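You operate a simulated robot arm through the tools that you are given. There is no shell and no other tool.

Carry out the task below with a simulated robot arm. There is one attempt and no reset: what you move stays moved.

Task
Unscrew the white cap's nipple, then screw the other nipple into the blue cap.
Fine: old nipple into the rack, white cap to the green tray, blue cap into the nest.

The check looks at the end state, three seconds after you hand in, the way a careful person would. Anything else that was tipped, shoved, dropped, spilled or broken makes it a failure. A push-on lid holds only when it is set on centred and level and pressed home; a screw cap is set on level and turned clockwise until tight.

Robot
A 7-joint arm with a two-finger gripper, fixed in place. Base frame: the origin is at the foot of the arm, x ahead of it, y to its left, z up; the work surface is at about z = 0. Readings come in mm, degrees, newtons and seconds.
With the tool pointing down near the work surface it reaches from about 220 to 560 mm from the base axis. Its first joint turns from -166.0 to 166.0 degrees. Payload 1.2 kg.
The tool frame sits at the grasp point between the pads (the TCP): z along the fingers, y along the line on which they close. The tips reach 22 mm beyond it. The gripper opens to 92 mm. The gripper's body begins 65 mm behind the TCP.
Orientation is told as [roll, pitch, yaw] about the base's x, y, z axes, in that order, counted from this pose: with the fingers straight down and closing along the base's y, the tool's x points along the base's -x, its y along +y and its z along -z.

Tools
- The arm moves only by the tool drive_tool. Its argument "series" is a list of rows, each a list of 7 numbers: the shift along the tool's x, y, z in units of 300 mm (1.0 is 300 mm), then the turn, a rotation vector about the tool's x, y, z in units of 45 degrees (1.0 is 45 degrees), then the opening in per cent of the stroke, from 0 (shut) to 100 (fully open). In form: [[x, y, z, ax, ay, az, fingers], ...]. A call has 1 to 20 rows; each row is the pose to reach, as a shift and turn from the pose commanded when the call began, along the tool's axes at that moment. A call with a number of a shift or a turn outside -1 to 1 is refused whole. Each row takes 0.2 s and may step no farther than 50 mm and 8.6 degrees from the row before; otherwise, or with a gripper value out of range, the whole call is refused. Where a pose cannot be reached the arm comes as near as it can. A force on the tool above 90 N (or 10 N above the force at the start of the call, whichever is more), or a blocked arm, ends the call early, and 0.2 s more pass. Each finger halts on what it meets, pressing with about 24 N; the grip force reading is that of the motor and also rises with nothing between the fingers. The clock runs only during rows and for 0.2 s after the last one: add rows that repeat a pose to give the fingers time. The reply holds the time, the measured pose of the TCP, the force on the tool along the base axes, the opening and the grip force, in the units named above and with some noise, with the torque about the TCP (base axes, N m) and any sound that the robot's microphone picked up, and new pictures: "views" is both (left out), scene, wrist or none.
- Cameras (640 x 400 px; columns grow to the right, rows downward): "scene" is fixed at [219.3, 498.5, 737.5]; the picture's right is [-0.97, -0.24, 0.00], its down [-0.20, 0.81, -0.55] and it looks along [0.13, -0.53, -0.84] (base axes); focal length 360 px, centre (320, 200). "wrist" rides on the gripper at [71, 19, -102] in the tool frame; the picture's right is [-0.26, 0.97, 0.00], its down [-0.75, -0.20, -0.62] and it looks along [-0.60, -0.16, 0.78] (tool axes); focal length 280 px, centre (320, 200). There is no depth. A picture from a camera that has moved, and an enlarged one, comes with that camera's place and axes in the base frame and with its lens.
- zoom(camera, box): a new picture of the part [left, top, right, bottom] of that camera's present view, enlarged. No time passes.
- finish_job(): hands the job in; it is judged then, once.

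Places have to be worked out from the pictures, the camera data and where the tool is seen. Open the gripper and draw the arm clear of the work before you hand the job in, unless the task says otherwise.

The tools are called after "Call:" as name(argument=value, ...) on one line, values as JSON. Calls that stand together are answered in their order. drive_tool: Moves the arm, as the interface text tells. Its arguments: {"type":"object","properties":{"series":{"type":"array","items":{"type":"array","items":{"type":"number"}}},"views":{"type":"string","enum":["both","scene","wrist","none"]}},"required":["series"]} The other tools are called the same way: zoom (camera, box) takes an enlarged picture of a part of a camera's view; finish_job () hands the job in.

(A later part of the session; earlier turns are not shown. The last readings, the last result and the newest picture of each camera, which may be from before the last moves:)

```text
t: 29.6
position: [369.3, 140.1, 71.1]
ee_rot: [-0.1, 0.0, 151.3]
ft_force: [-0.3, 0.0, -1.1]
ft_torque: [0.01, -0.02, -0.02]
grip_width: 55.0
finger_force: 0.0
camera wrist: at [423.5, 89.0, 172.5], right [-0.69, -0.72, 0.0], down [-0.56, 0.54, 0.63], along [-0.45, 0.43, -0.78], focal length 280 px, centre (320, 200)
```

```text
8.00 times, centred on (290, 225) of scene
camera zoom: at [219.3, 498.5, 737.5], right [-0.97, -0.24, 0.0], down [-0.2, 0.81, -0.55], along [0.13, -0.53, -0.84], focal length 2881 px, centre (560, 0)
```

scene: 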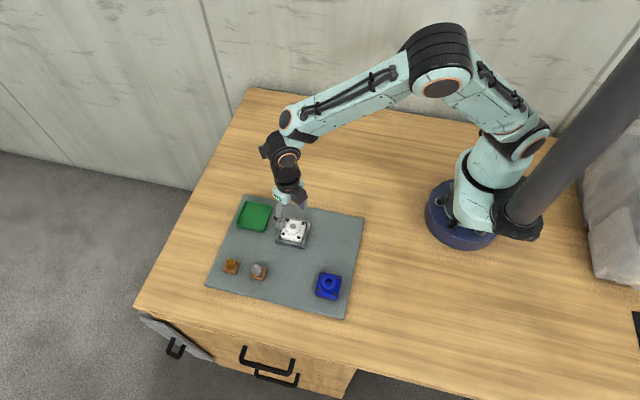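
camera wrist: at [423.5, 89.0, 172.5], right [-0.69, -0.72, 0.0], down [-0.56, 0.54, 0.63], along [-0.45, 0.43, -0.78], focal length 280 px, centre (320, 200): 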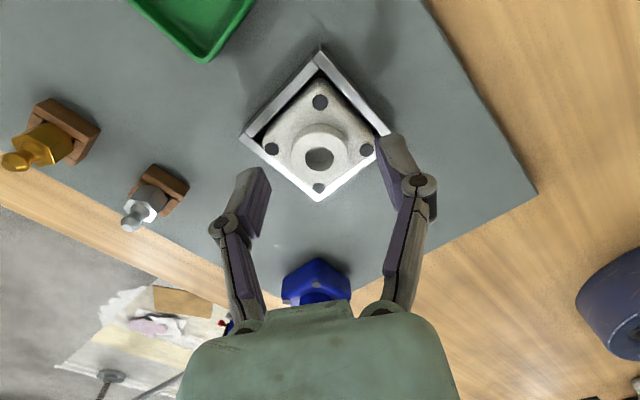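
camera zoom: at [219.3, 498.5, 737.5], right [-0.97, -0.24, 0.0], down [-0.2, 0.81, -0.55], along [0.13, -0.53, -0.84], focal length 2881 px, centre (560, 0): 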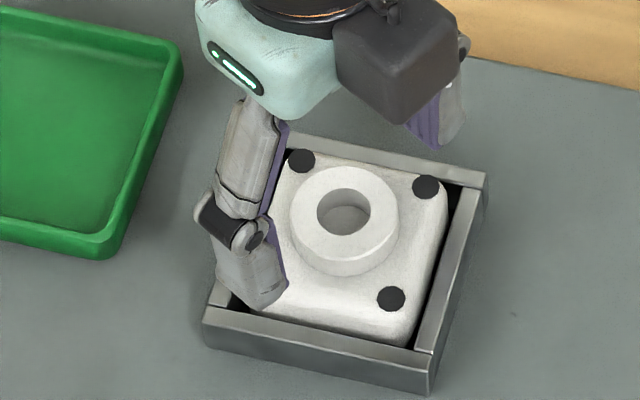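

The collar is within 1 mm of the tool axis. I go down to z ≈ 61 so the tips are beside the collar and just above the flange, and close.

Call:
drive_tool(series=[[-0.002, -0.0025, 0.016, 0, 0, 0, 60], [-0.002, -0.0025, 0.032, 0, 0, 0, 60], [-0.002, -0.0025, 0.032, 0, 0, 0, 45], [-0.002, -0.0025, 0.032, 0, 0, 0, 25], [-0.002, -0.0025, 0.032, 0, 0, 0, 25], [-0.002, -0.0025, 0.032, 0, 0, 0, 25]], views="wrist")

Call:
zoom(camera="wrist", box=[220, 70, 420, 230])

Call:
zoom(camera="scene", box=[265, 200, 315, 250])

```text
t: 31.0
position: [368.6, 141.1, 61.8]
ee_rot: [0.1, 0.1, 151.3]
ft_force: [-0.5, -2.9, 4.6]
ft_torque: [-0.11, 0.07, 0.02]
grip_width: 29.8
finger_force: 23.8
camera wrist: at [423.4, 89.5, 163.0], right [-0.69, -0.72, 0.0], down [-0.56, 0.54, 0.62], along [-0.45, 0.43, -0.78], focal length 280 px, centre (320, 200)
```

wrist: 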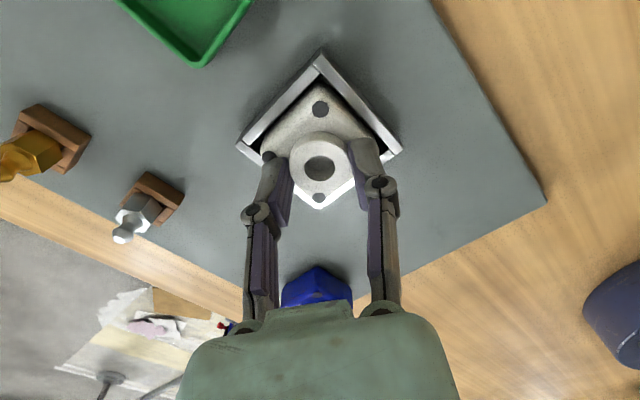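

```text
2.50 times, centred on (320, 150) of wrist
camera zoom: at [423.4, 89.5, 163.0], right [-0.69, -0.72, 0.0], down [-0.56, 0.54, 0.62], along [-0.45, 0.43, -0.78], focal length 701 px, centre (320, 325)
```

zoom: 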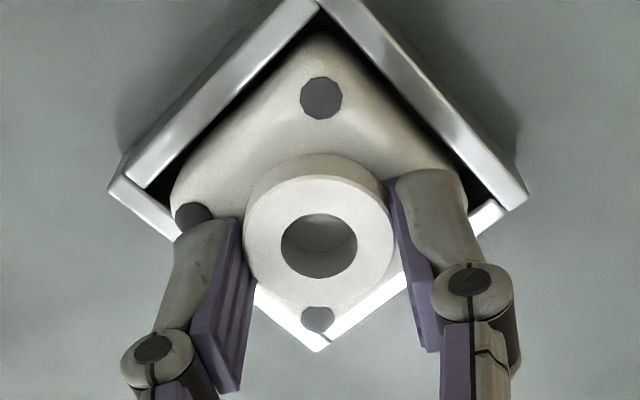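

```text
8.00 times, centred on (290, 225) of scene
camera zoom: at [219.3, 498.5, 737.5], right [-0.97, -0.24, 0.0], down [-0.2, 0.81, -0.55], along [0.13, -0.53, -0.84], focal length 2881 px, centre (560, 0)
```

zoom: 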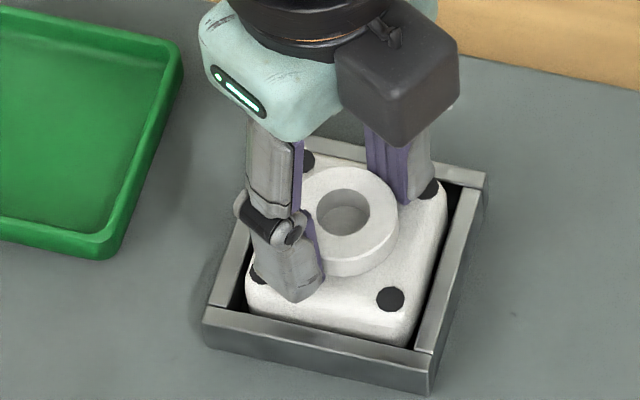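

The collar is held (29.8 mm, 24 N). I lift straight up slowly out of the nest and check that the cap comes along level.

Call:
drive_tool(series=[[0, 0, -0.01, 0, 0, 0, 25], [0, 0, -0.02, 0, 0, 0, 25], [0, 0, -0.04, 0, 0, 0, 25], [0, 0, -0.07, 0, 0, 0, 25], [0, 0, -0.11, 0, 0, 0, 25], [0, 0, -0.16, 0, 0, 0, 25], [0, 0, -0.2, 0, 0, 0, 25], [0, 0, -0.2, 0, 0, 0, 25]], views="both")

Call:
zoom(camera="wrist", box=[220, 50, 420, 230])

Call:
zoom(camera="scene", box=[230, 190, 320, 250])

```text
t: 32.8
position: [369.0, 140.7, 120.8]
ee_rot: [0.0, -0.1, 151.2]
ft_force: [-0.5, 0.1, -4.7]
ft_torque: [0.01, -0.03, -0.02]
grip_width: 29.4
finger_force: 24.7
camera wrist: at [423.5, 90.1, 223.1], right [-0.69, -0.72, 0.0], down [-0.56, 0.54, 0.62], along [-0.45, 0.43, -0.78], focal length 280 px, centre (320, 200)
```

scene: 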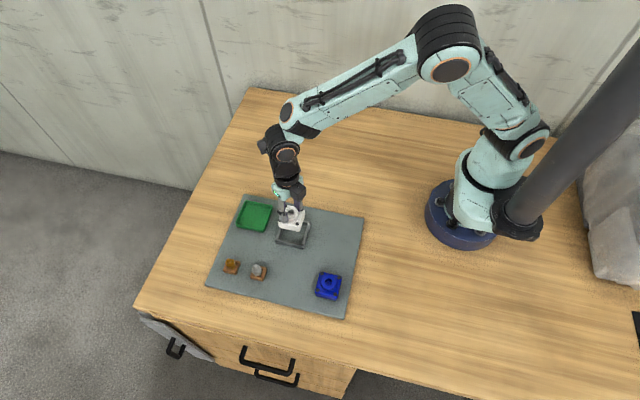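
wrist: 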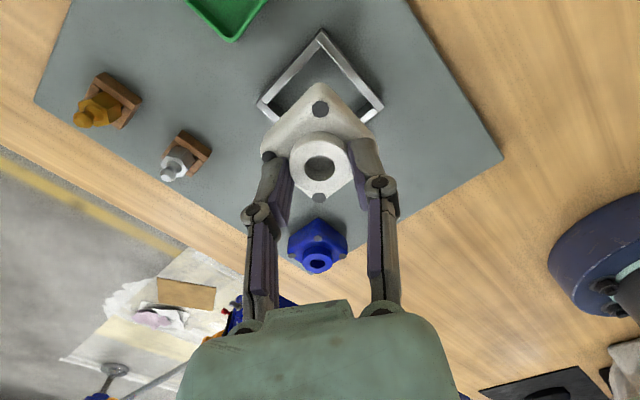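

```text
2.22 times, centred on (320, 140) of wrist
camera zoom: at [423.5, 90.1, 223.1], right [-0.69, -0.72, 0.0], down [-0.56, 0.54, 0.62], along [-0.45, 0.43, -0.78], focal length 623 px, centre (320, 333)
```

zoom: 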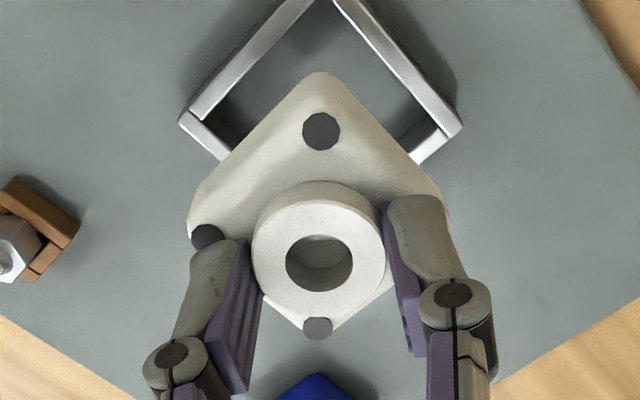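

```text
6.67 times, centred on (275, 220) of scene
camera zoom: at [219.3, 498.5, 737.5], right [-0.97, -0.24, 0.0], down [-0.2, 0.81, -0.55], along [0.13, -0.53, -0.84], focal length 2401 px, centre (620, 67)
```

zoom: 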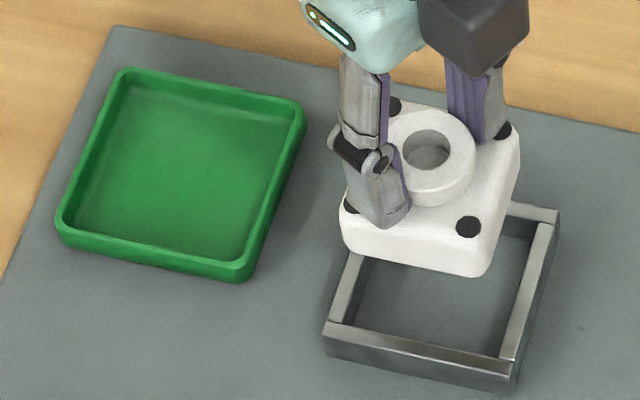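

The white cap is up and level; the nest stayed in place. The tray's centre is near (470, 119) with plenty of room, so I carry the cap above it.

Call:
drive_tool(series=[[0.08, -0.025, 0, 0, 0, 0, 25], [0.165, -0.05, 0, 0, 0, 0, 25], [0.247, -0.075, 0, 0, 0, 0, 25], [0.329, -0.0998, 0, 0, 0, 0, 25], [0.329, -0.0998, 0.06, 0, 0, 0, 25], [0.329, -0.0998, 0.12, 0, 0, 0, 25], [0.329, -0.0998, 0.12, 0, 0, 0, 25]], views="both")

Call:
zoom(camera="wrist", box=[200, 50, 440, 240])

Call:
zoom(camera="scene", box=[220, 180, 310, 250])

```text
t: 34.4
position: [471.0, 119.5, 84.9]
ee_rot: [0.0, 0.1, 151.2]
ft_force: [0.4, 0.2, -4.7]
ft_torque: [0.04, 0.02, 0.01]
grip_width: 29.5
finger_force: 24.0
camera wrist: at [524.7, 68.4, 187.0], right [-0.69, -0.72, 0.0], down [-0.56, 0.54, 0.62], along [-0.45, 0.43, -0.78], focal length 280 px, centre (320, 200)
```

scene: 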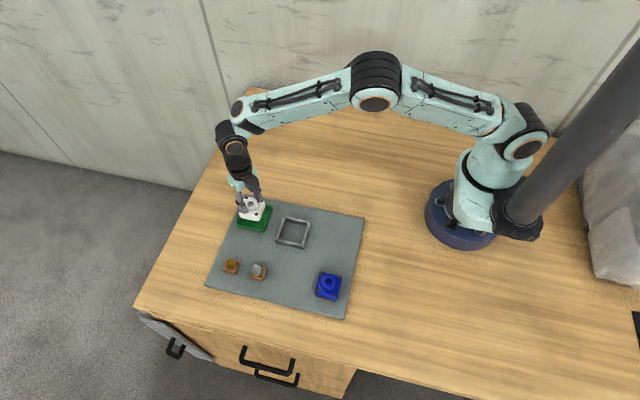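
wrist: 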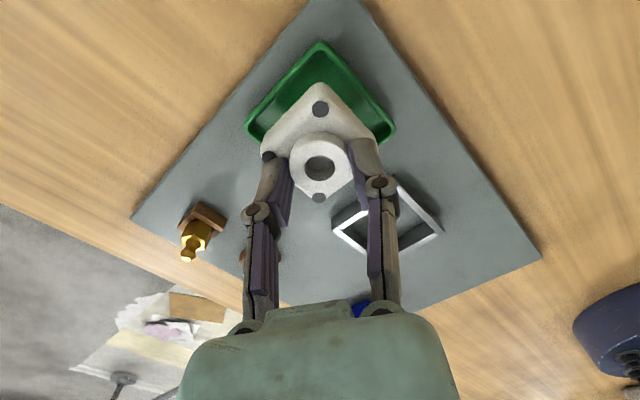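

```text
2.11 times, centred on (320, 145) of wrist
camera zoom: at [524.7, 68.4, 187.0], right [-0.69, -0.72, 0.0], down [-0.56, 0.54, 0.62], along [-0.45, 0.43, -0.78], focal length 590 px, centre (320, 316)
```

zoom: 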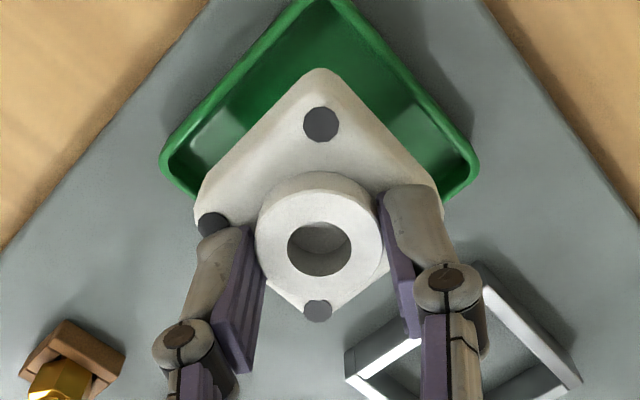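

```text
5.71 times, centred on (265, 215) of scene
camera zoom: at [219.3, 498.5, 737.5], right [-0.97, -0.24, 0.0], down [-0.2, 0.81, -0.55], along [0.13, -0.53, -0.84], focal length 2058 px, centre (634, 114)
```

zoom: 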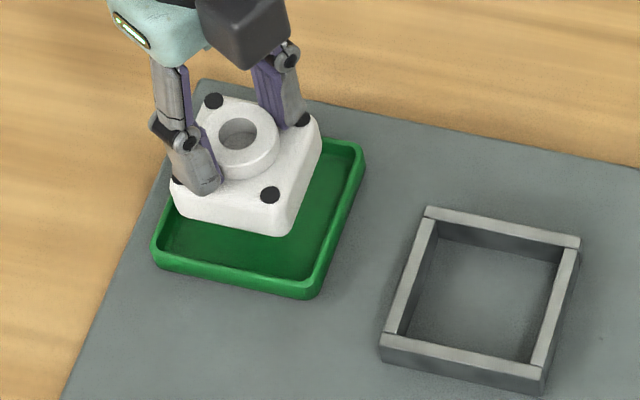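

The cap is centred over the tray in both views. I lower it 17 mm and then feel for the tray floor.

Call:
drive_tool(series=[[0, 0, 0.02, 0, 0, 0, 25], [0, 0, 0.04, 0, 0, 0, 25], [0, 0, 0.055, 0, 0, 0, 25], [0, 0, 0.062, 0, 0, 0, 25], [0, 0, 0.066, 0, 0, 0, 25], [0, 0, 0.066, 0, 0, 0, 25]], views="none")

Call:
zoom(camera="scene", box=[225, 185, 285, 245])

```text
t: 35.8
position: [470.4, 118.3, 64.5]
ee_rot: [0.0, 0.0, 151.3]
ft_force: [-0.2, -0.5, -3.7]
ft_torque: [-0.06, 0.02, -0.01]
grip_width: 29.9
finger_force: 24.1
```

```text
6.67 times, centred on (255, 215) of scene
camera zoom: at [219.3, 498.5, 737.5], right [-0.97, -0.24, 0.0], down [-0.2, 0.81, -0.55], along [0.13, -0.53, -0.84], focal length 2401 px, centre (753, 100)
```

zoom: 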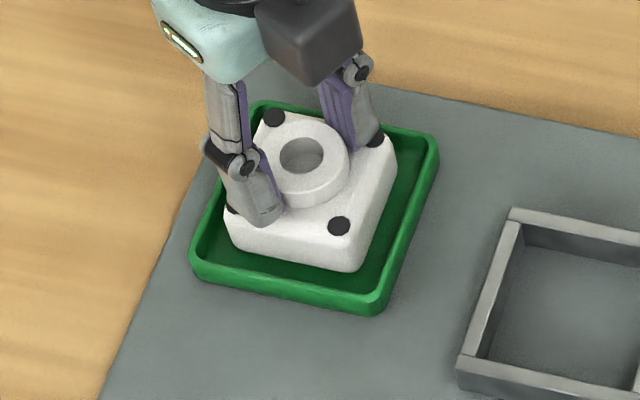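

Nearly down: the load is just starting to transfer. I lower another 2 mm gently.

Call:
drive_tool(series=[[0, 0, 0.003, 0, 0, 0, 25], [0, 0, 0.006, 0, 0, 0, 25], [0, 0, 0.006, 0, 0, 0, 25]], views="none")

```text
t: 36.6
position: [470.0, 119.6, 64.1]
ee_rot: [-0.1, 0.2, 151.2]
ft_force: [-3.8, -0.6, 15.5]
ft_torque: [-0.08, 0.09, -0.04]
grip_width: 29.8
finger_force: 23.7
```

The cap is resting on the tray floor (15 N now pushing back). I unload 1 mm, open the fingers and rise clear.

Call:
drive_tool(series=[[0, 0, -0.0035, 0, 0, 0, 25], [0, 0, -0.0035, 0, 0, 0, 33], [0, 0, -0.0035, 0, 0, 0, 45], [0, 0, -0.0035, 0, 0, 0, 60], [0, 0, -0.03, 0, 0, 0, 60], [0, 0, -0.1, 0, 0, 0, 60], [0, 0, -0.2, 0, 0, 0, 60], [0, 0, -0.2, 0, 0, 0, 60]], views="both")

Call:
zoom(camera="scene", box=[225, 185, 285, 245])

Call:
zoom(camera="scene", box=[300, 260, 360, 310])

Call:
zoom(camera="scene", box=[268, 205, 318, 255])

```text
t: 38.4
position: [469.6, 119.8, 125.0]
ee_rot: [0.0, 0.0, 151.2]
ft_force: [-0.2, -0.1, 0.0]
ft_torque: [-0.01, -0.02, 0.0]
grip_width: 55.5
finger_force: 0.0
camera wrist: at [524.6, 68.2, 225.9], right [-0.69, -0.72, 0.0], down [-0.56, 0.54, 0.62], along [-0.45, 0.43, -0.78], focal length 280 px, centre (320, 200)
```

scene: 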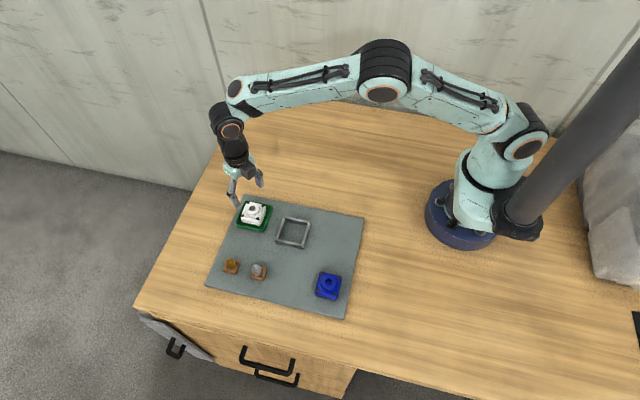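
wrist: 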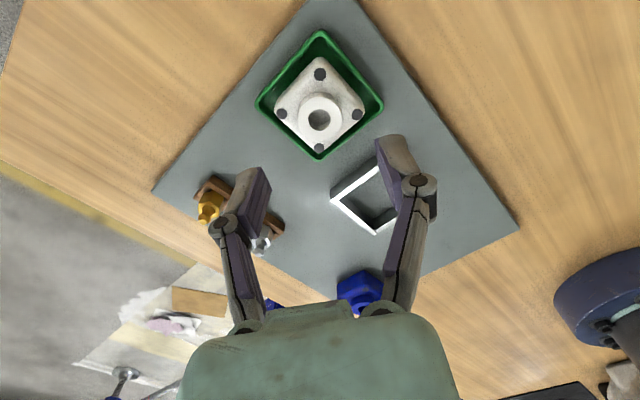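

```text
6.67 times, centred on (255, 215) of scene
camera zoom: at [219.3, 498.5, 737.5], right [-0.97, -0.24, 0.0], down [-0.2, 0.81, -0.55], along [0.13, -0.53, -0.84], focal length 2401 px, centre (753, 100)
```

zoom: 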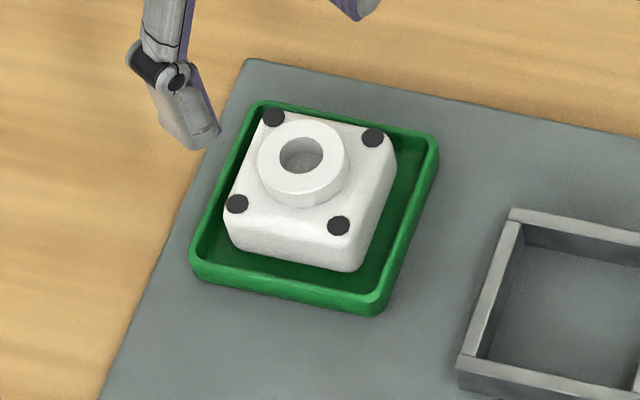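

```text
8.00 times, centred on (330, 285) of scene
camera zoom: at [219.3, 498.5, 737.5], right [-0.97, -0.24, 0.0], down [-0.2, 0.81, -0.55], along [0.13, -0.53, -0.84], focal length 2881 px, centre (240, -480)
```

zoom: 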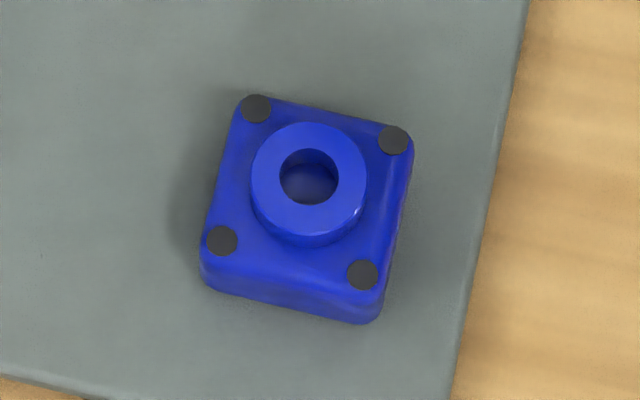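

```text
8.00 times, centred on (293, 230) of scene
camera zoom: at [219.3, 498.5, 737.5], right [-0.97, -0.24, 0.0], down [-0.2, 0.81, -0.55], along [0.13, -0.53, -0.84], focal length 2881 px, centre (536, -40)
```

zoom: 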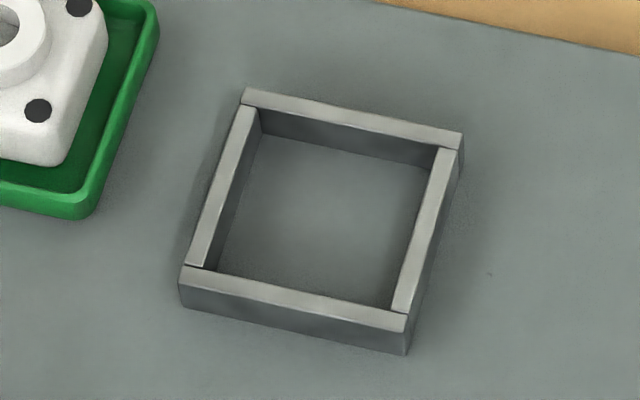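

The white cap sits level in the green tray. The scene dots put the blue cap's centre at about (263.9, 245.5), yaw ≈ 0, and the white cap had sat in the nest at (369.0, 140.9), also yaw ≈ 0. I now move over the blue cap.

Call:
drive_tool(series=[[-0.134, -0.0063, 0, 0, 0, 0, 60], [-0.268, -0.0126, 0, 0, 0, 0, 60], [-0.402, -0.0189, 0, 0, 0, 0, 60], [-0.537, -0.0252, 0, 0, 0, 0, 60], [-0.671, -0.0314, 0, 0, 0, 0, 60], [-0.8047, -0.0377, 0, 0, 0, 0, 60], [-0.8047, -0.0377, 0.08, 0, 0, 0, 60], [-0.8047, -0.0377, 0.13, 0, 0, 0, 60], [-0.8047, -0.0377, 0.13, 0, 0, 0, 60]], views="both")

Call:
zoom(camera="wrist", box=[200, 40, 440, 240])

Call:
zoom(camera="scene", box=[300, 250, 360, 310])

```text
t: 40.4
position: [263.2, 246.7, 84.0]
ee_rot: [0.0, 0.0, 151.3]
ft_force: [-0.6, 0.1, 0.4]
ft_torque: [-0.03, -0.01, 0.0]
grip_width: 55.2
finger_force: 0.1
camera wrist: at [318.0, 195.3, 185.5], right [-0.69, -0.72, 0.0], down [-0.56, 0.54, 0.63], along [-0.45, 0.43, -0.78], focal length 280 px, centre (320, 200)
```

scene: 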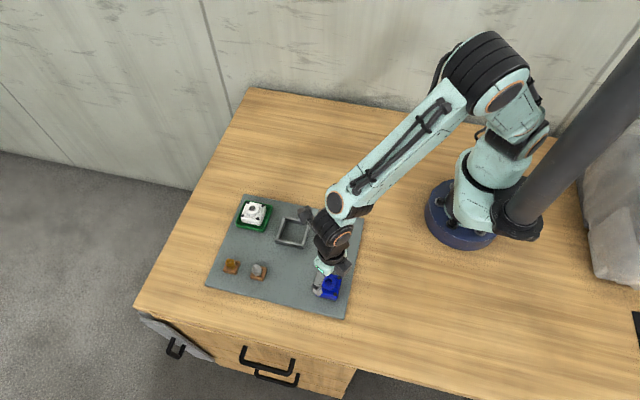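
wrist: 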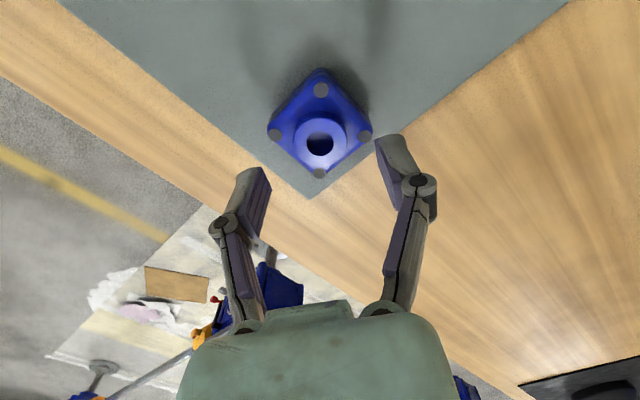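

```text
2.00 times, centred on (320, 140) of wrist
camera zoom: at [318.0, 195.3, 185.5], right [-0.69, -0.72, 0.0], down [-0.56, 0.54, 0.63], along [-0.45, 0.43, -0.78], focal length 561 px, centre (320, 320)
```

zoom: 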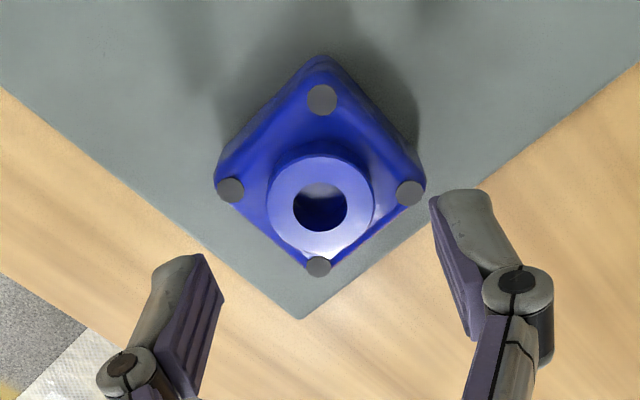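

```text
6.67 times, centred on (330, 280) of scene
camera zoom: at [219.3, 498.5, 737.5], right [-0.97, -0.24, 0.0], down [-0.2, 0.81, -0.55], along [0.13, -0.53, -0.84], focal length 2401 px, centre (253, -333)
```

zoom: 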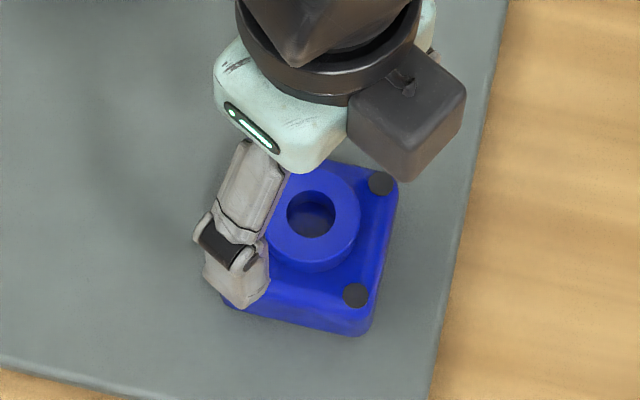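

The blue collar is within 1 mm of the tool axis. I descend to the same height as for the white cap and close on the collar.

Call:
drive_tool(series=[[0.002, 0, 0.03, 0, 0, 0, 60], [0.002, 0, 0.055, 0, 0, 0, 60], [0.002, 0, 0.073, 0, 0, 0, 60], [0.002, 0, 0.073, 0, 0, 0, 60], [0.002, 0, 0.073, 0, 0, 0, 45], [0.002, 0, 0.073, 0, 0, 0, 25], [0.002, 0, 0.073, 0, 0, 0, 25], [0.002, 0, 0.073, 0, 0, 0, 25]], views="wrist")

Call:
zoom(camera="wrist", box=[200, 40, 440, 240])

Call:
zoom(camera="scene", box=[300, 250, 360, 310])

```text
t: 42.2
position: [264.9, 246.8, 63.7]
ee_rot: [0.0, 0.0, 151.2]
ft_force: [-0.1, -1.8, 5.0]
ft_torque: [-0.02, 0.04, 0.02]
grip_width: 29.9
finger_force: 23.8
camera wrist: at [318.6, 194.3, 164.5], right [-0.69, -0.72, 0.0], down [-0.56, 0.54, 0.62], along [-0.45, 0.43, -0.78], focal length 280 px, centre (320, 200)
```

wrist: 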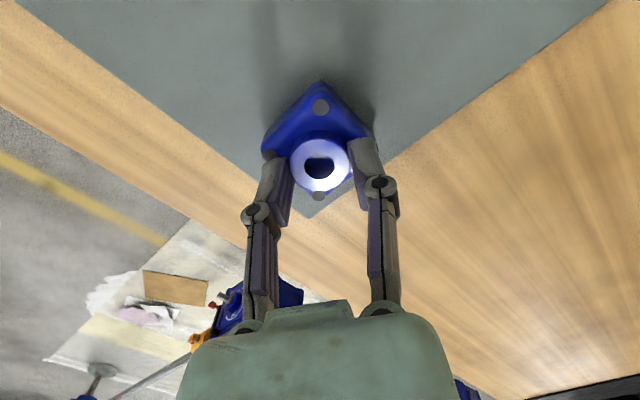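

```text
2.00 times, centred on (320, 140) of wrist
camera zoom: at [318.6, 194.3, 164.5], right [-0.69, -0.72, 0.0], down [-0.56, 0.54, 0.62], along [-0.45, 0.43, -0.78], focal length 561 px, centre (320, 320)
```

zoom: 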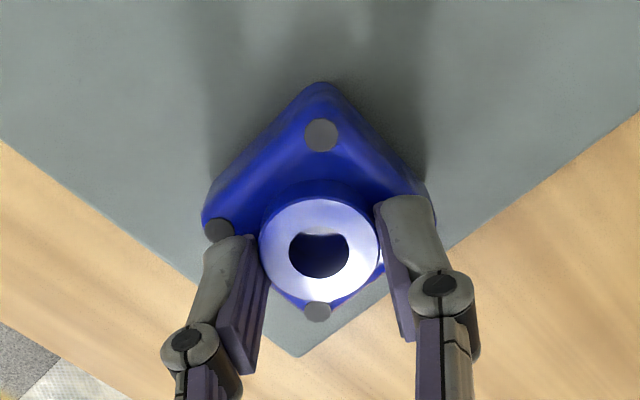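

```text
6.67 times, centred on (330, 280) of scene
camera zoom: at [219.3, 498.5, 737.5], right [-0.97, -0.24, 0.0], down [-0.2, 0.81, -0.55], along [0.13, -0.53, -0.84], focal length 2401 px, centre (253, -333)
```

zoom: 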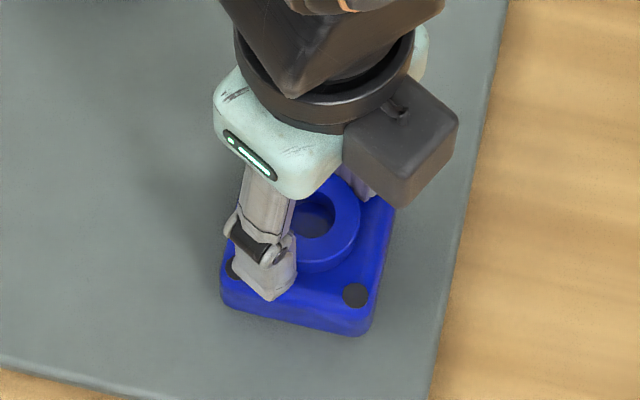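

The blue cap's collar is held (29.9 mm). I lift it about 58 mm, checking the hold.

Call:
drive_tool(series=[[0, 0, -0.01, 0, 0, 0, 25], [0, 0, -0.03, 0, 0, 0, 25], [0, 0, -0.07, 0, 0, 0, 25], [0, 0, -0.13, 0, 0, 0, 25], [0, 0, -0.195, 0, 0, 0, 25], [0.12, 0.0342, -0.195, 0, 0, 0, 25], [0.24, 0.0684, -0.195, 0, 0, 0, 25], [0.36, 0.1026, -0.195, 0, 0, 0, 25], [0.4742, 0.1368, -0.195, 0, 0, 0, 25], [0.4742, 0.1368, -0.195, 0, 0, 0, 25]], views="both")

Call:
zoom(camera="wrist", box=[200, 20, 440, 220])

Call:
zoom(camera="scene", box=[260, 190, 330, 260])

```text
t: 44.4
position: [368.6, 141.2, 121.3]
ee_rot: [0.0, 0.0, 151.3]
ft_force: [-0.9, 0.2, -4.4]
ft_torque: [0.02, 0.02, -0.01]
grip_width: 29.6
finger_force: 24.1
camera wrist: at [423.9, 89.3, 222.2], right [-0.69, -0.72, 0.0], down [-0.56, 0.54, 0.63], along [-0.45, 0.43, -0.78], focal length 280 px, centre (320, 200)
```

scene: 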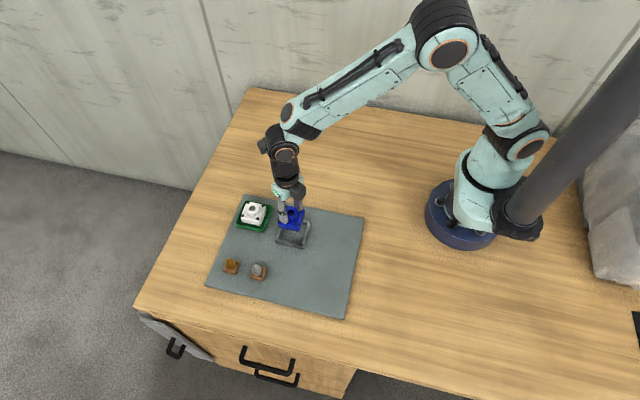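
wrist: 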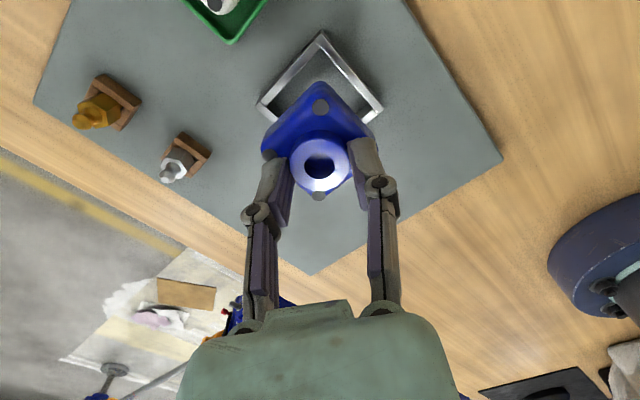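

```text
2.00 times, centred on (320, 120) of wrist
camera zoom: at [423.9, 89.3, 222.2], right [-0.69, -0.72, 0.0], down [-0.56, 0.54, 0.63], along [-0.45, 0.43, -0.78], focal length 561 px, centre (320, 360)
```

zoom: 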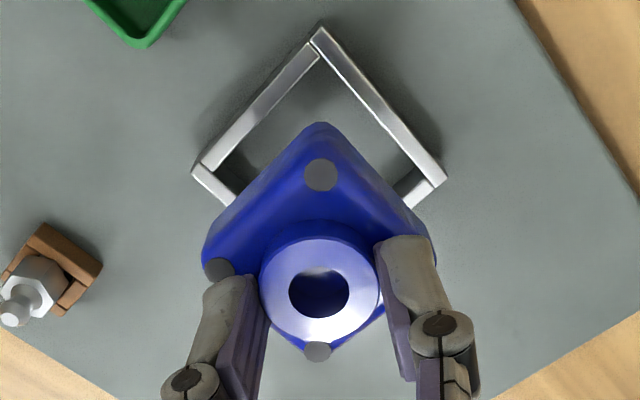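

```text
5.71 times, centred on (295, 225) of scene
camera zoom: at [219.3, 498.5, 737.5], right [-0.97, -0.24, 0.0], down [-0.2, 0.81, -0.55], along [0.13, -0.53, -0.84], focal length 2058 px, centre (463, 57)
```

zoom: 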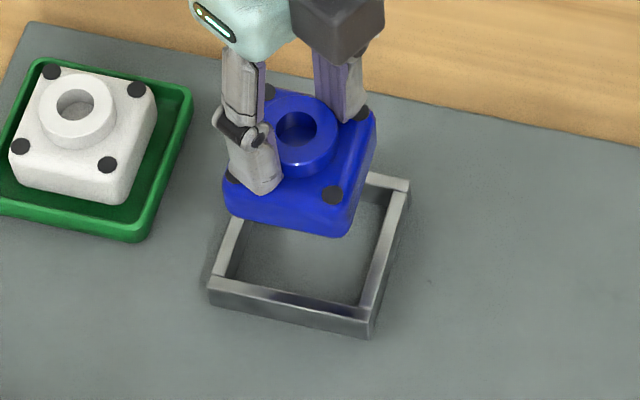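

The blue cap hangs over the nest in the same picture position the white cap had when lifted out. I lower it to just above the nest rim and check the alignment.

Call:
drive_tool(series=[[0, 0, 0.04, 0, 0, 0, 25], [0, 0, 0.08, 0, 0, 0, 25], [0, 0, 0.115, 0, 0, 0, 25], [0, 0, 0.13, 0, 0, 0, 25], [0, 0, 0.13, 0, 0, 0, 25]], views="wrist")

Call:
zoom(camera="wrist", box=[220, 30, 420, 210])

Call:
zoom(camera="scene", box=[265, 200, 320, 255])

```text
t: 45.6
position: [368.2, 141.2, 81.4]
ee_rot: [0.1, 0.0, 151.1]
ft_force: [0.2, 0.0, -4.3]
ft_torque: [0.01, 0.02, -0.03]
grip_width: 29.8
finger_force: 23.7
camera wrist: at [423.5, 89.7, 183.6], right [-0.69, -0.72, 0.0], down [-0.56, 0.54, 0.63], along [-0.45, 0.43, -0.78], focal length 280 px, centre (320, 200)
```

wrist: 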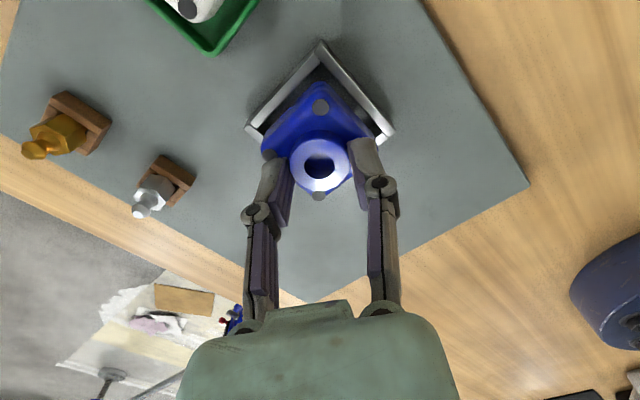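

```text
2.22 times, centred on (320, 120) of wrist
camera zoom: at [423.5, 89.7, 183.6], right [-0.69, -0.72, 0.0], down [-0.56, 0.54, 0.63], along [-0.45, 0.43, -0.78], focal length 623 px, centre (320, 378)
```

zoom: 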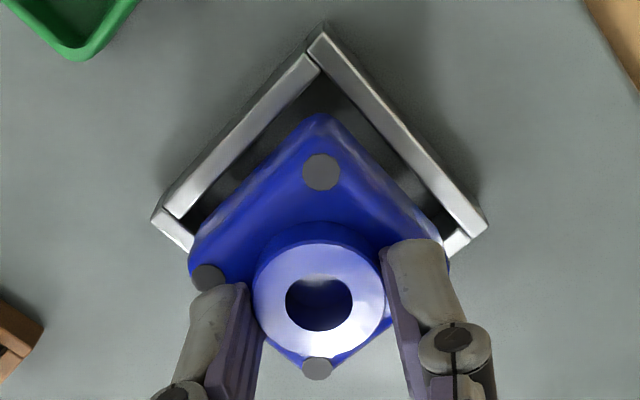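

```text
7.27 times, centred on (292, 228) of scene
camera zoom: at [219.3, 498.5, 737.5], right [-0.97, -0.24, 0.0], down [-0.2, 0.81, -0.55], along [0.13, -0.53, -0.84], focal length 2620 px, centre (520, 0)
```

zoom: 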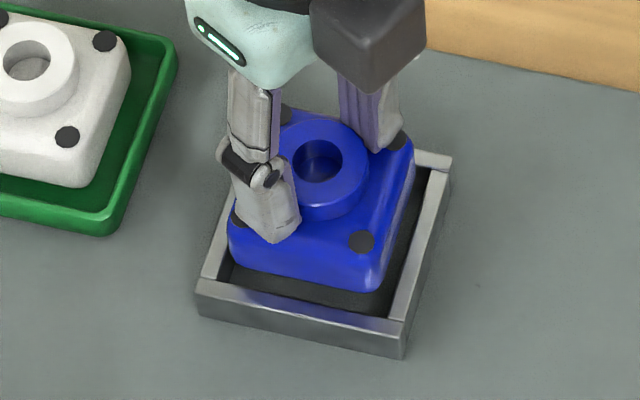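

Alignment looks the same as for the white cap. I lower 15 mm into the nest, checking the force.

Call:
drive_tool(series=[[0, 0, 0.015, 0, 0, 0, 25], [0, 0, 0.03, 0, 0, 0, 25], [0, 0, 0.043, 0, 0, 0, 25], [0, 0, 0.052, 0, 0, 0, 25], [0, 0, 0.052, 0, 0, 0, 25]], views="wrist")

Call:
zoom(camera="wrist", box=[220, 50, 420, 230])

Call:
zoom(camera="scene", box=[265, 200, 320, 255])

```text
t: 46.8
position: [368.2, 141.4, 65.0]
ee_rot: [0.0, -0.1, 151.2]
ft_force: [0.5, 0.2, -3.6]
ft_torque: [0.0, 0.01, 0.0]
grip_width: 29.7
finger_force: 23.9
camera wrist: at [423.6, 90.2, 168.4], right [-0.69, -0.72, 0.0], down [-0.56, 0.54, 0.63], along [-0.45, 0.43, -0.78], focal length 280 px, centre (320, 200)
```

wrist: 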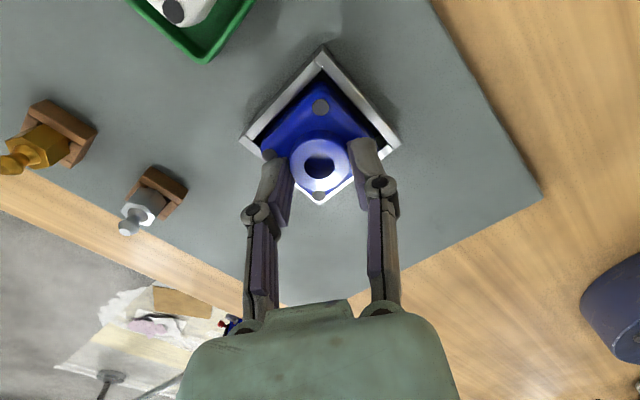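

```text
2.22 times, centred on (320, 140) of wrist
camera zoom: at [423.6, 90.2, 168.4], right [-0.69, -0.72, 0.0], down [-0.56, 0.54, 0.63], along [-0.45, 0.43, -0.78], focal length 623 px, centre (320, 333)
```

zoom: 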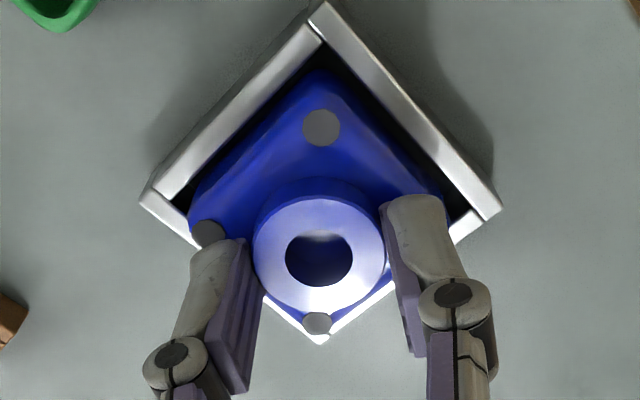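

```text
7.27 times, centred on (292, 228) of scene
camera zoom: at [219.3, 498.5, 737.5], right [-0.97, -0.24, 0.0], down [-0.2, 0.81, -0.55], along [0.13, -0.53, -0.84], focal length 2620 px, centre (520, 0)
```

zoom: 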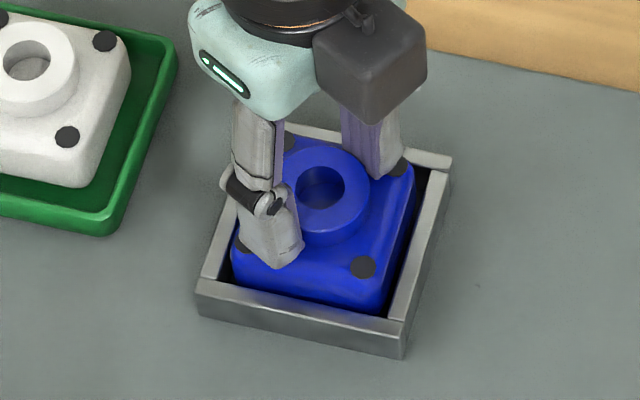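

The blue cap has entered the nest freely. I lower the last couple of millimetres until it takes the load.

Call:
drive_tool(series=[[0, 0, 0.004, 0, 0, 0, 25], [0, 0, 0.008, 0, 0, 0, 25], [0, 0, 0.008, 0, 0, 0, 25]], views="none")

```text
t: 47.6
position: [369.0, 141.4, 63.8]
ee_rot: [0.0, -0.1, 151.3]
ft_force: [0.2, -0.3, -3.3]
ft_torque: [-0.03, 0.01, 0.03]
grip_width: 29.7
finger_force: 23.6
```

Not yet resting; I go down another 1.8 mm.

Call:
drive_tool(series=[[0, 0, 0.003, 0, 0, 0, 25], [0, 0, 0.006, 0, 0, 0, 25], [0, 0, 0.006, 0, 0, 0, 25]], views="none")

```text
t: 48.4
position: [370.0, 140.4, 62.5]
ee_rot: [0.1, 0.0, 151.2]
ft_force: [-5.2, -1.5, 8.1]
ft_torque: [-0.05, 0.08, -0.02]
grip_width: 29.5
finger_force: 24.1
```

The cap is resting on the nest floor. I unload slightly, open and rise.

Call:
drive_tool(series=[[0, 0, -0.002, 0, 0, 0, 25], [0, 0, -0.002, 0, 0, 0, 33], [0, 0, -0.002, 0, 0, 0, 45], [0, 0, -0.002, 0, 0, 0, 60], [0, 0, -0.03, 0, 0, 0, 60], [0, 0, -0.1, 0, 0, 0, 60], [0, 0, -0.22, 0, 0, 0, 60], [0, 0, -0.22, 0, 0, 0, 60]], views="both")

Call:
zoom(camera="scene", box=[265, 205, 320, 255])

Call:
zoom(camera="wrist", box=[220, 20, 420, 200])

Call:
zoom(camera="scene", box=[216, 250, 246, 280])

Call:
zoom(camera="wrist", box=[50, 50, 170, 150])

```text
t: 50.2
position: [367.3, 141.6, 128.6]
ee_rot: [-0.1, -0.1, 151.3]
ft_force: [-0.6, 0.7, -0.5]
ft_torque: [-0.02, 0.01, -0.01]
grip_width: 55.2
finger_force: 0.1
camera wrist: at [422.8, 89.9, 230.4], right [-0.69, -0.72, 0.0], down [-0.56, 0.54, 0.62], along [-0.45, 0.43, -0.78], focal length 280 px, centre (320, 200)
```

scene: 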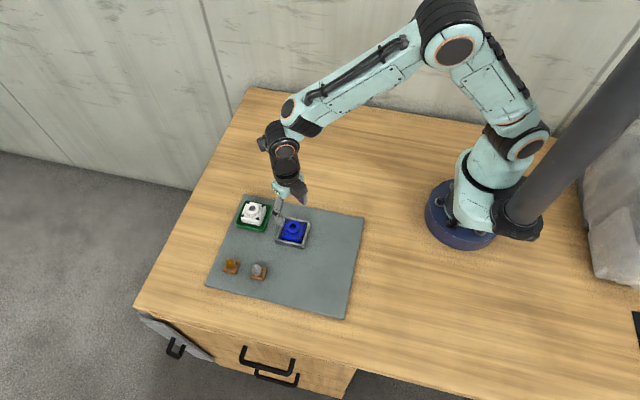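
wrist: 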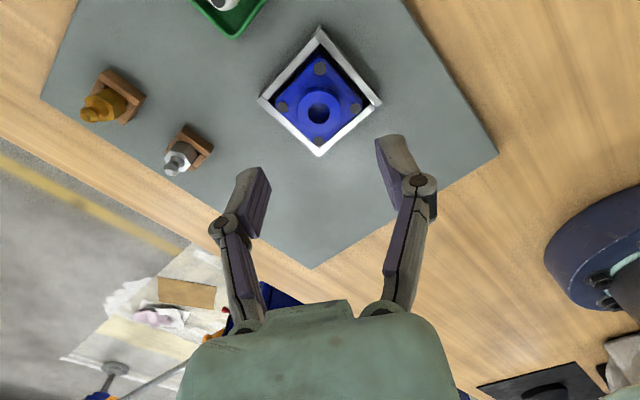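

```text
8.00 times, centred on (292, 230) of scene
camera zoom: at [219.3, 498.5, 737.5], right [-0.97, -0.24, 0.0], down [-0.2, 0.81, -0.55], along [0.13, -0.53, -0.84], focal length 2881 px, centre (540, -40)
```

zoom: 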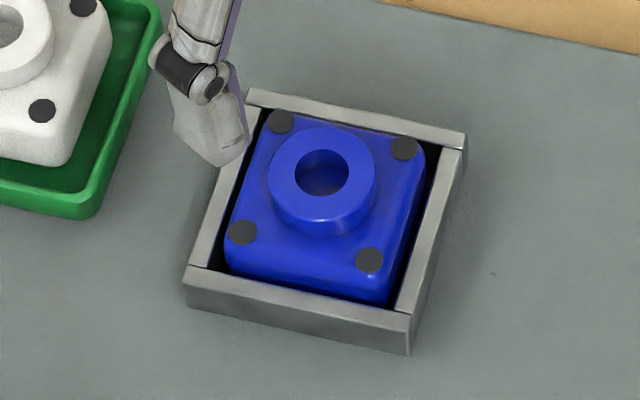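

```text
2.22 times, centred on (320, 110) of wrist
camera zoom: at [422.8, 89.9, 230.4], right [-0.69, -0.72, 0.0], down [-0.56, 0.54, 0.62], along [-0.45, 0.43, -0.78], focal length 623 px, centre (320, 400)
```

zoom: 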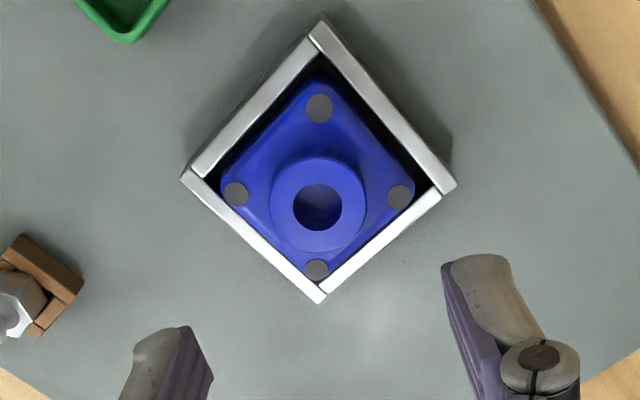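

```text
13.33 times, centred on (231, 265) of scene
camera zoom: at [219.3, 498.5, 737.5], right [-0.97, -0.24, 0.0], down [-0.2, 0.81, -0.55], along [0.13, -0.53, -0.84], focal length 4802 px, centre (1507, -667)
```

zoom: 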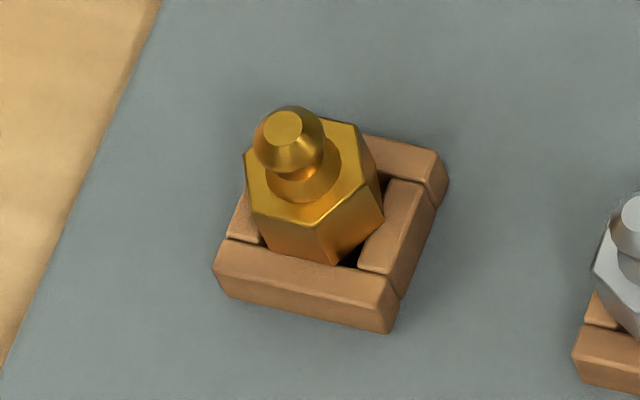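

```text
4.00 times, centred on (110, 100) of wrist
camera zoom: at [422.8, 89.9, 230.4], right [-0.69, -0.72, 0.0], down [-0.56, 0.54, 0.62], along [-0.45, 0.43, -0.78], focal length 1122 px, centre (1160, 600)
```

zoom: 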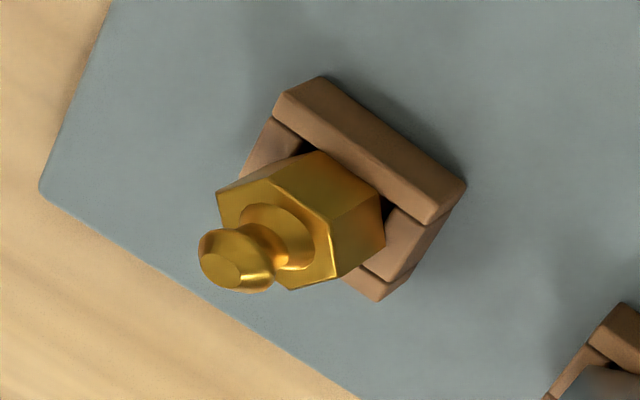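

The blue cap sits level in the nest. Now the brass nipple: I enlarge it to read the hex direction and its place.

Call:
zoom(camera="scene", box=[222, 254, 242, 272])

Call:
zoom(camera="wrist", box=[75, 60, 155, 130])

```text
16.00 times, centred on (232, 263) of scene
camera zoom: at [219.3, 498.5, 737.5], right [-0.97, -0.24, 0.0], down [-0.2, 0.81, -0.55], along [0.13, -0.53, -0.84], focal length 5763 px, centre (1728, -808)
```

zoom: 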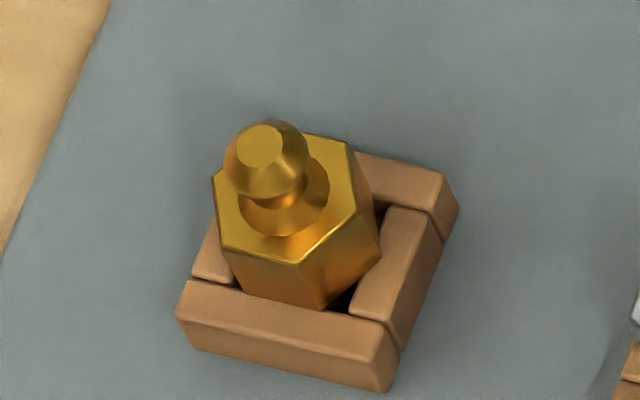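

```text
5.71 times, centred on (115, 95) of wrist
camera zoom: at [422.8, 89.9, 230.4], right [-0.69, -0.72, 0.0], down [-0.56, 0.54, 0.62], along [-0.45, 0.43, -0.78], focal length 1602 px, centre (1491, 800)
```

zoom: 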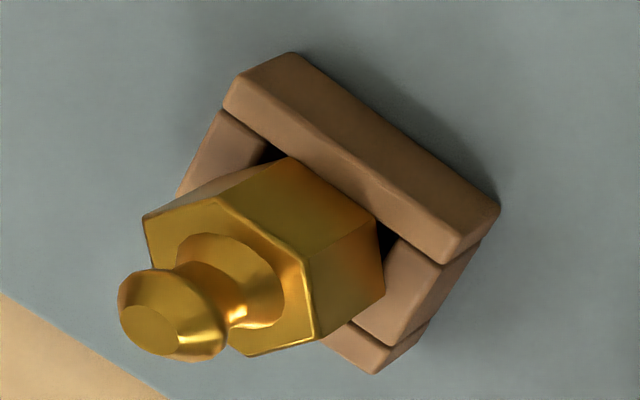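

The brass hex also has flats facing ±y (so a gripper yaw of 120° fits), its axis at about (473, 251.5), hex top near z = 40. I move there at height, turning the tool from 151° to 120°.

Call:
drive_tool(series=[[0.0316, -0.1224, 0, 0, 0, 0.173, 55], [0.0633, -0.2448, 0, 0, 0, 0.347, 50], [0.0949, -0.3671, 0, 0, 0, 0.52, 50], [0.1265, -0.4895, 0, 0, 0, 0.693, 50], [0.1265, -0.4895, 0.06, 0, 0, 0.693, 50], [0.1265, -0.4895, 0.11, 0, 0, 0.693, 50], [0.1265, -0.4895, 0.11, 0, 0, 0.693, 50]], views="both")

Call:
zoom(camera="wrist", box=[220, 40, 420, 220])

Call:
zoom(camera="scene", box=[210, 240, 260, 285])

```text
t: 51.8
position: [473.4, 251.9, 96.4]
ee_rot: [-0.1, 0.1, 119.9]
ft_force: [0.1, 0.3, -0.3]
ft_torque: [0.01, -0.01, -0.03]
grip_width: 46.0
finger_force: 0.1
camera wrist: at [493.6, 180.7, 197.3], right [-0.97, -0.26, 0.0], down [-0.2, 0.75, 0.62], along [-0.16, 0.6, -0.78], focal length 280 px, centre (320, 200)
```

scene: 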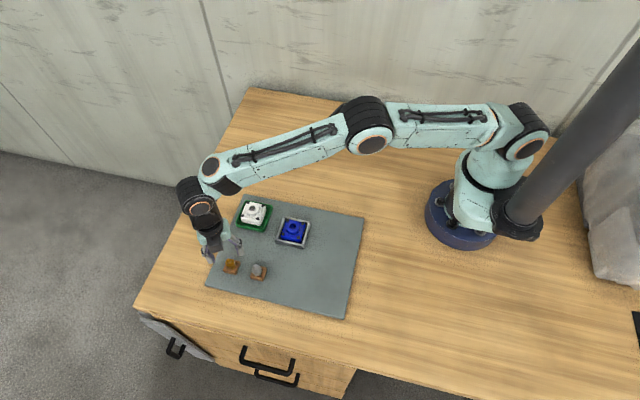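
wrist: 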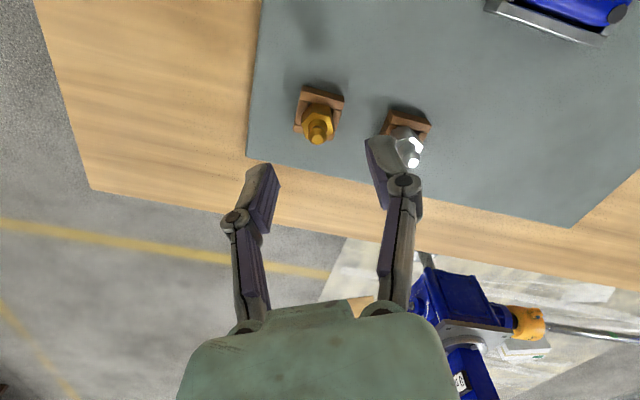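

```text
2.22 times, centred on (320, 130) of wrist
camera zoom: at [493.6, 180.7, 197.3], right [-0.97, -0.26, 0.0], down [-0.2, 0.75, 0.62], along [-0.16, 0.6, -0.78], focal length 623 px, centre (320, 356)
```

zoom: 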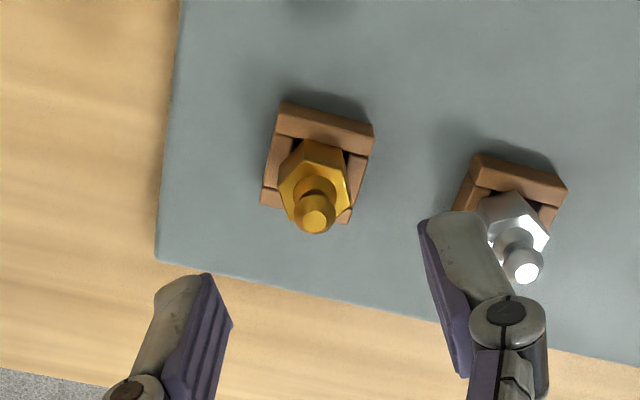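

```text
8.89 times, centred on (235, 262) of scene
camera zoom: at [219.3, 498.5, 737.5], right [-0.97, -0.24, 0.0], down [-0.2, 0.81, -0.55], along [0.13, -0.53, -0.84], focal length 3202 px, centre (1076, -356)
```

zoom: 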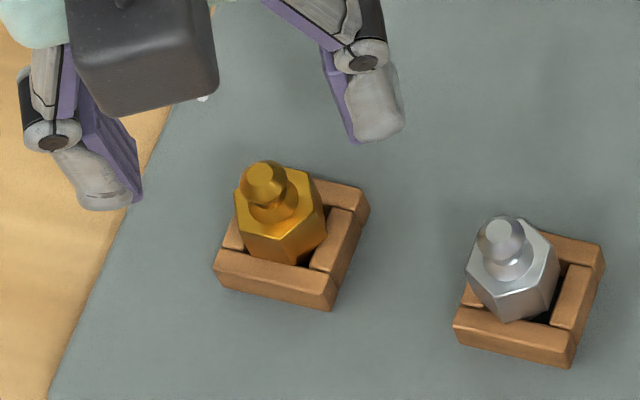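

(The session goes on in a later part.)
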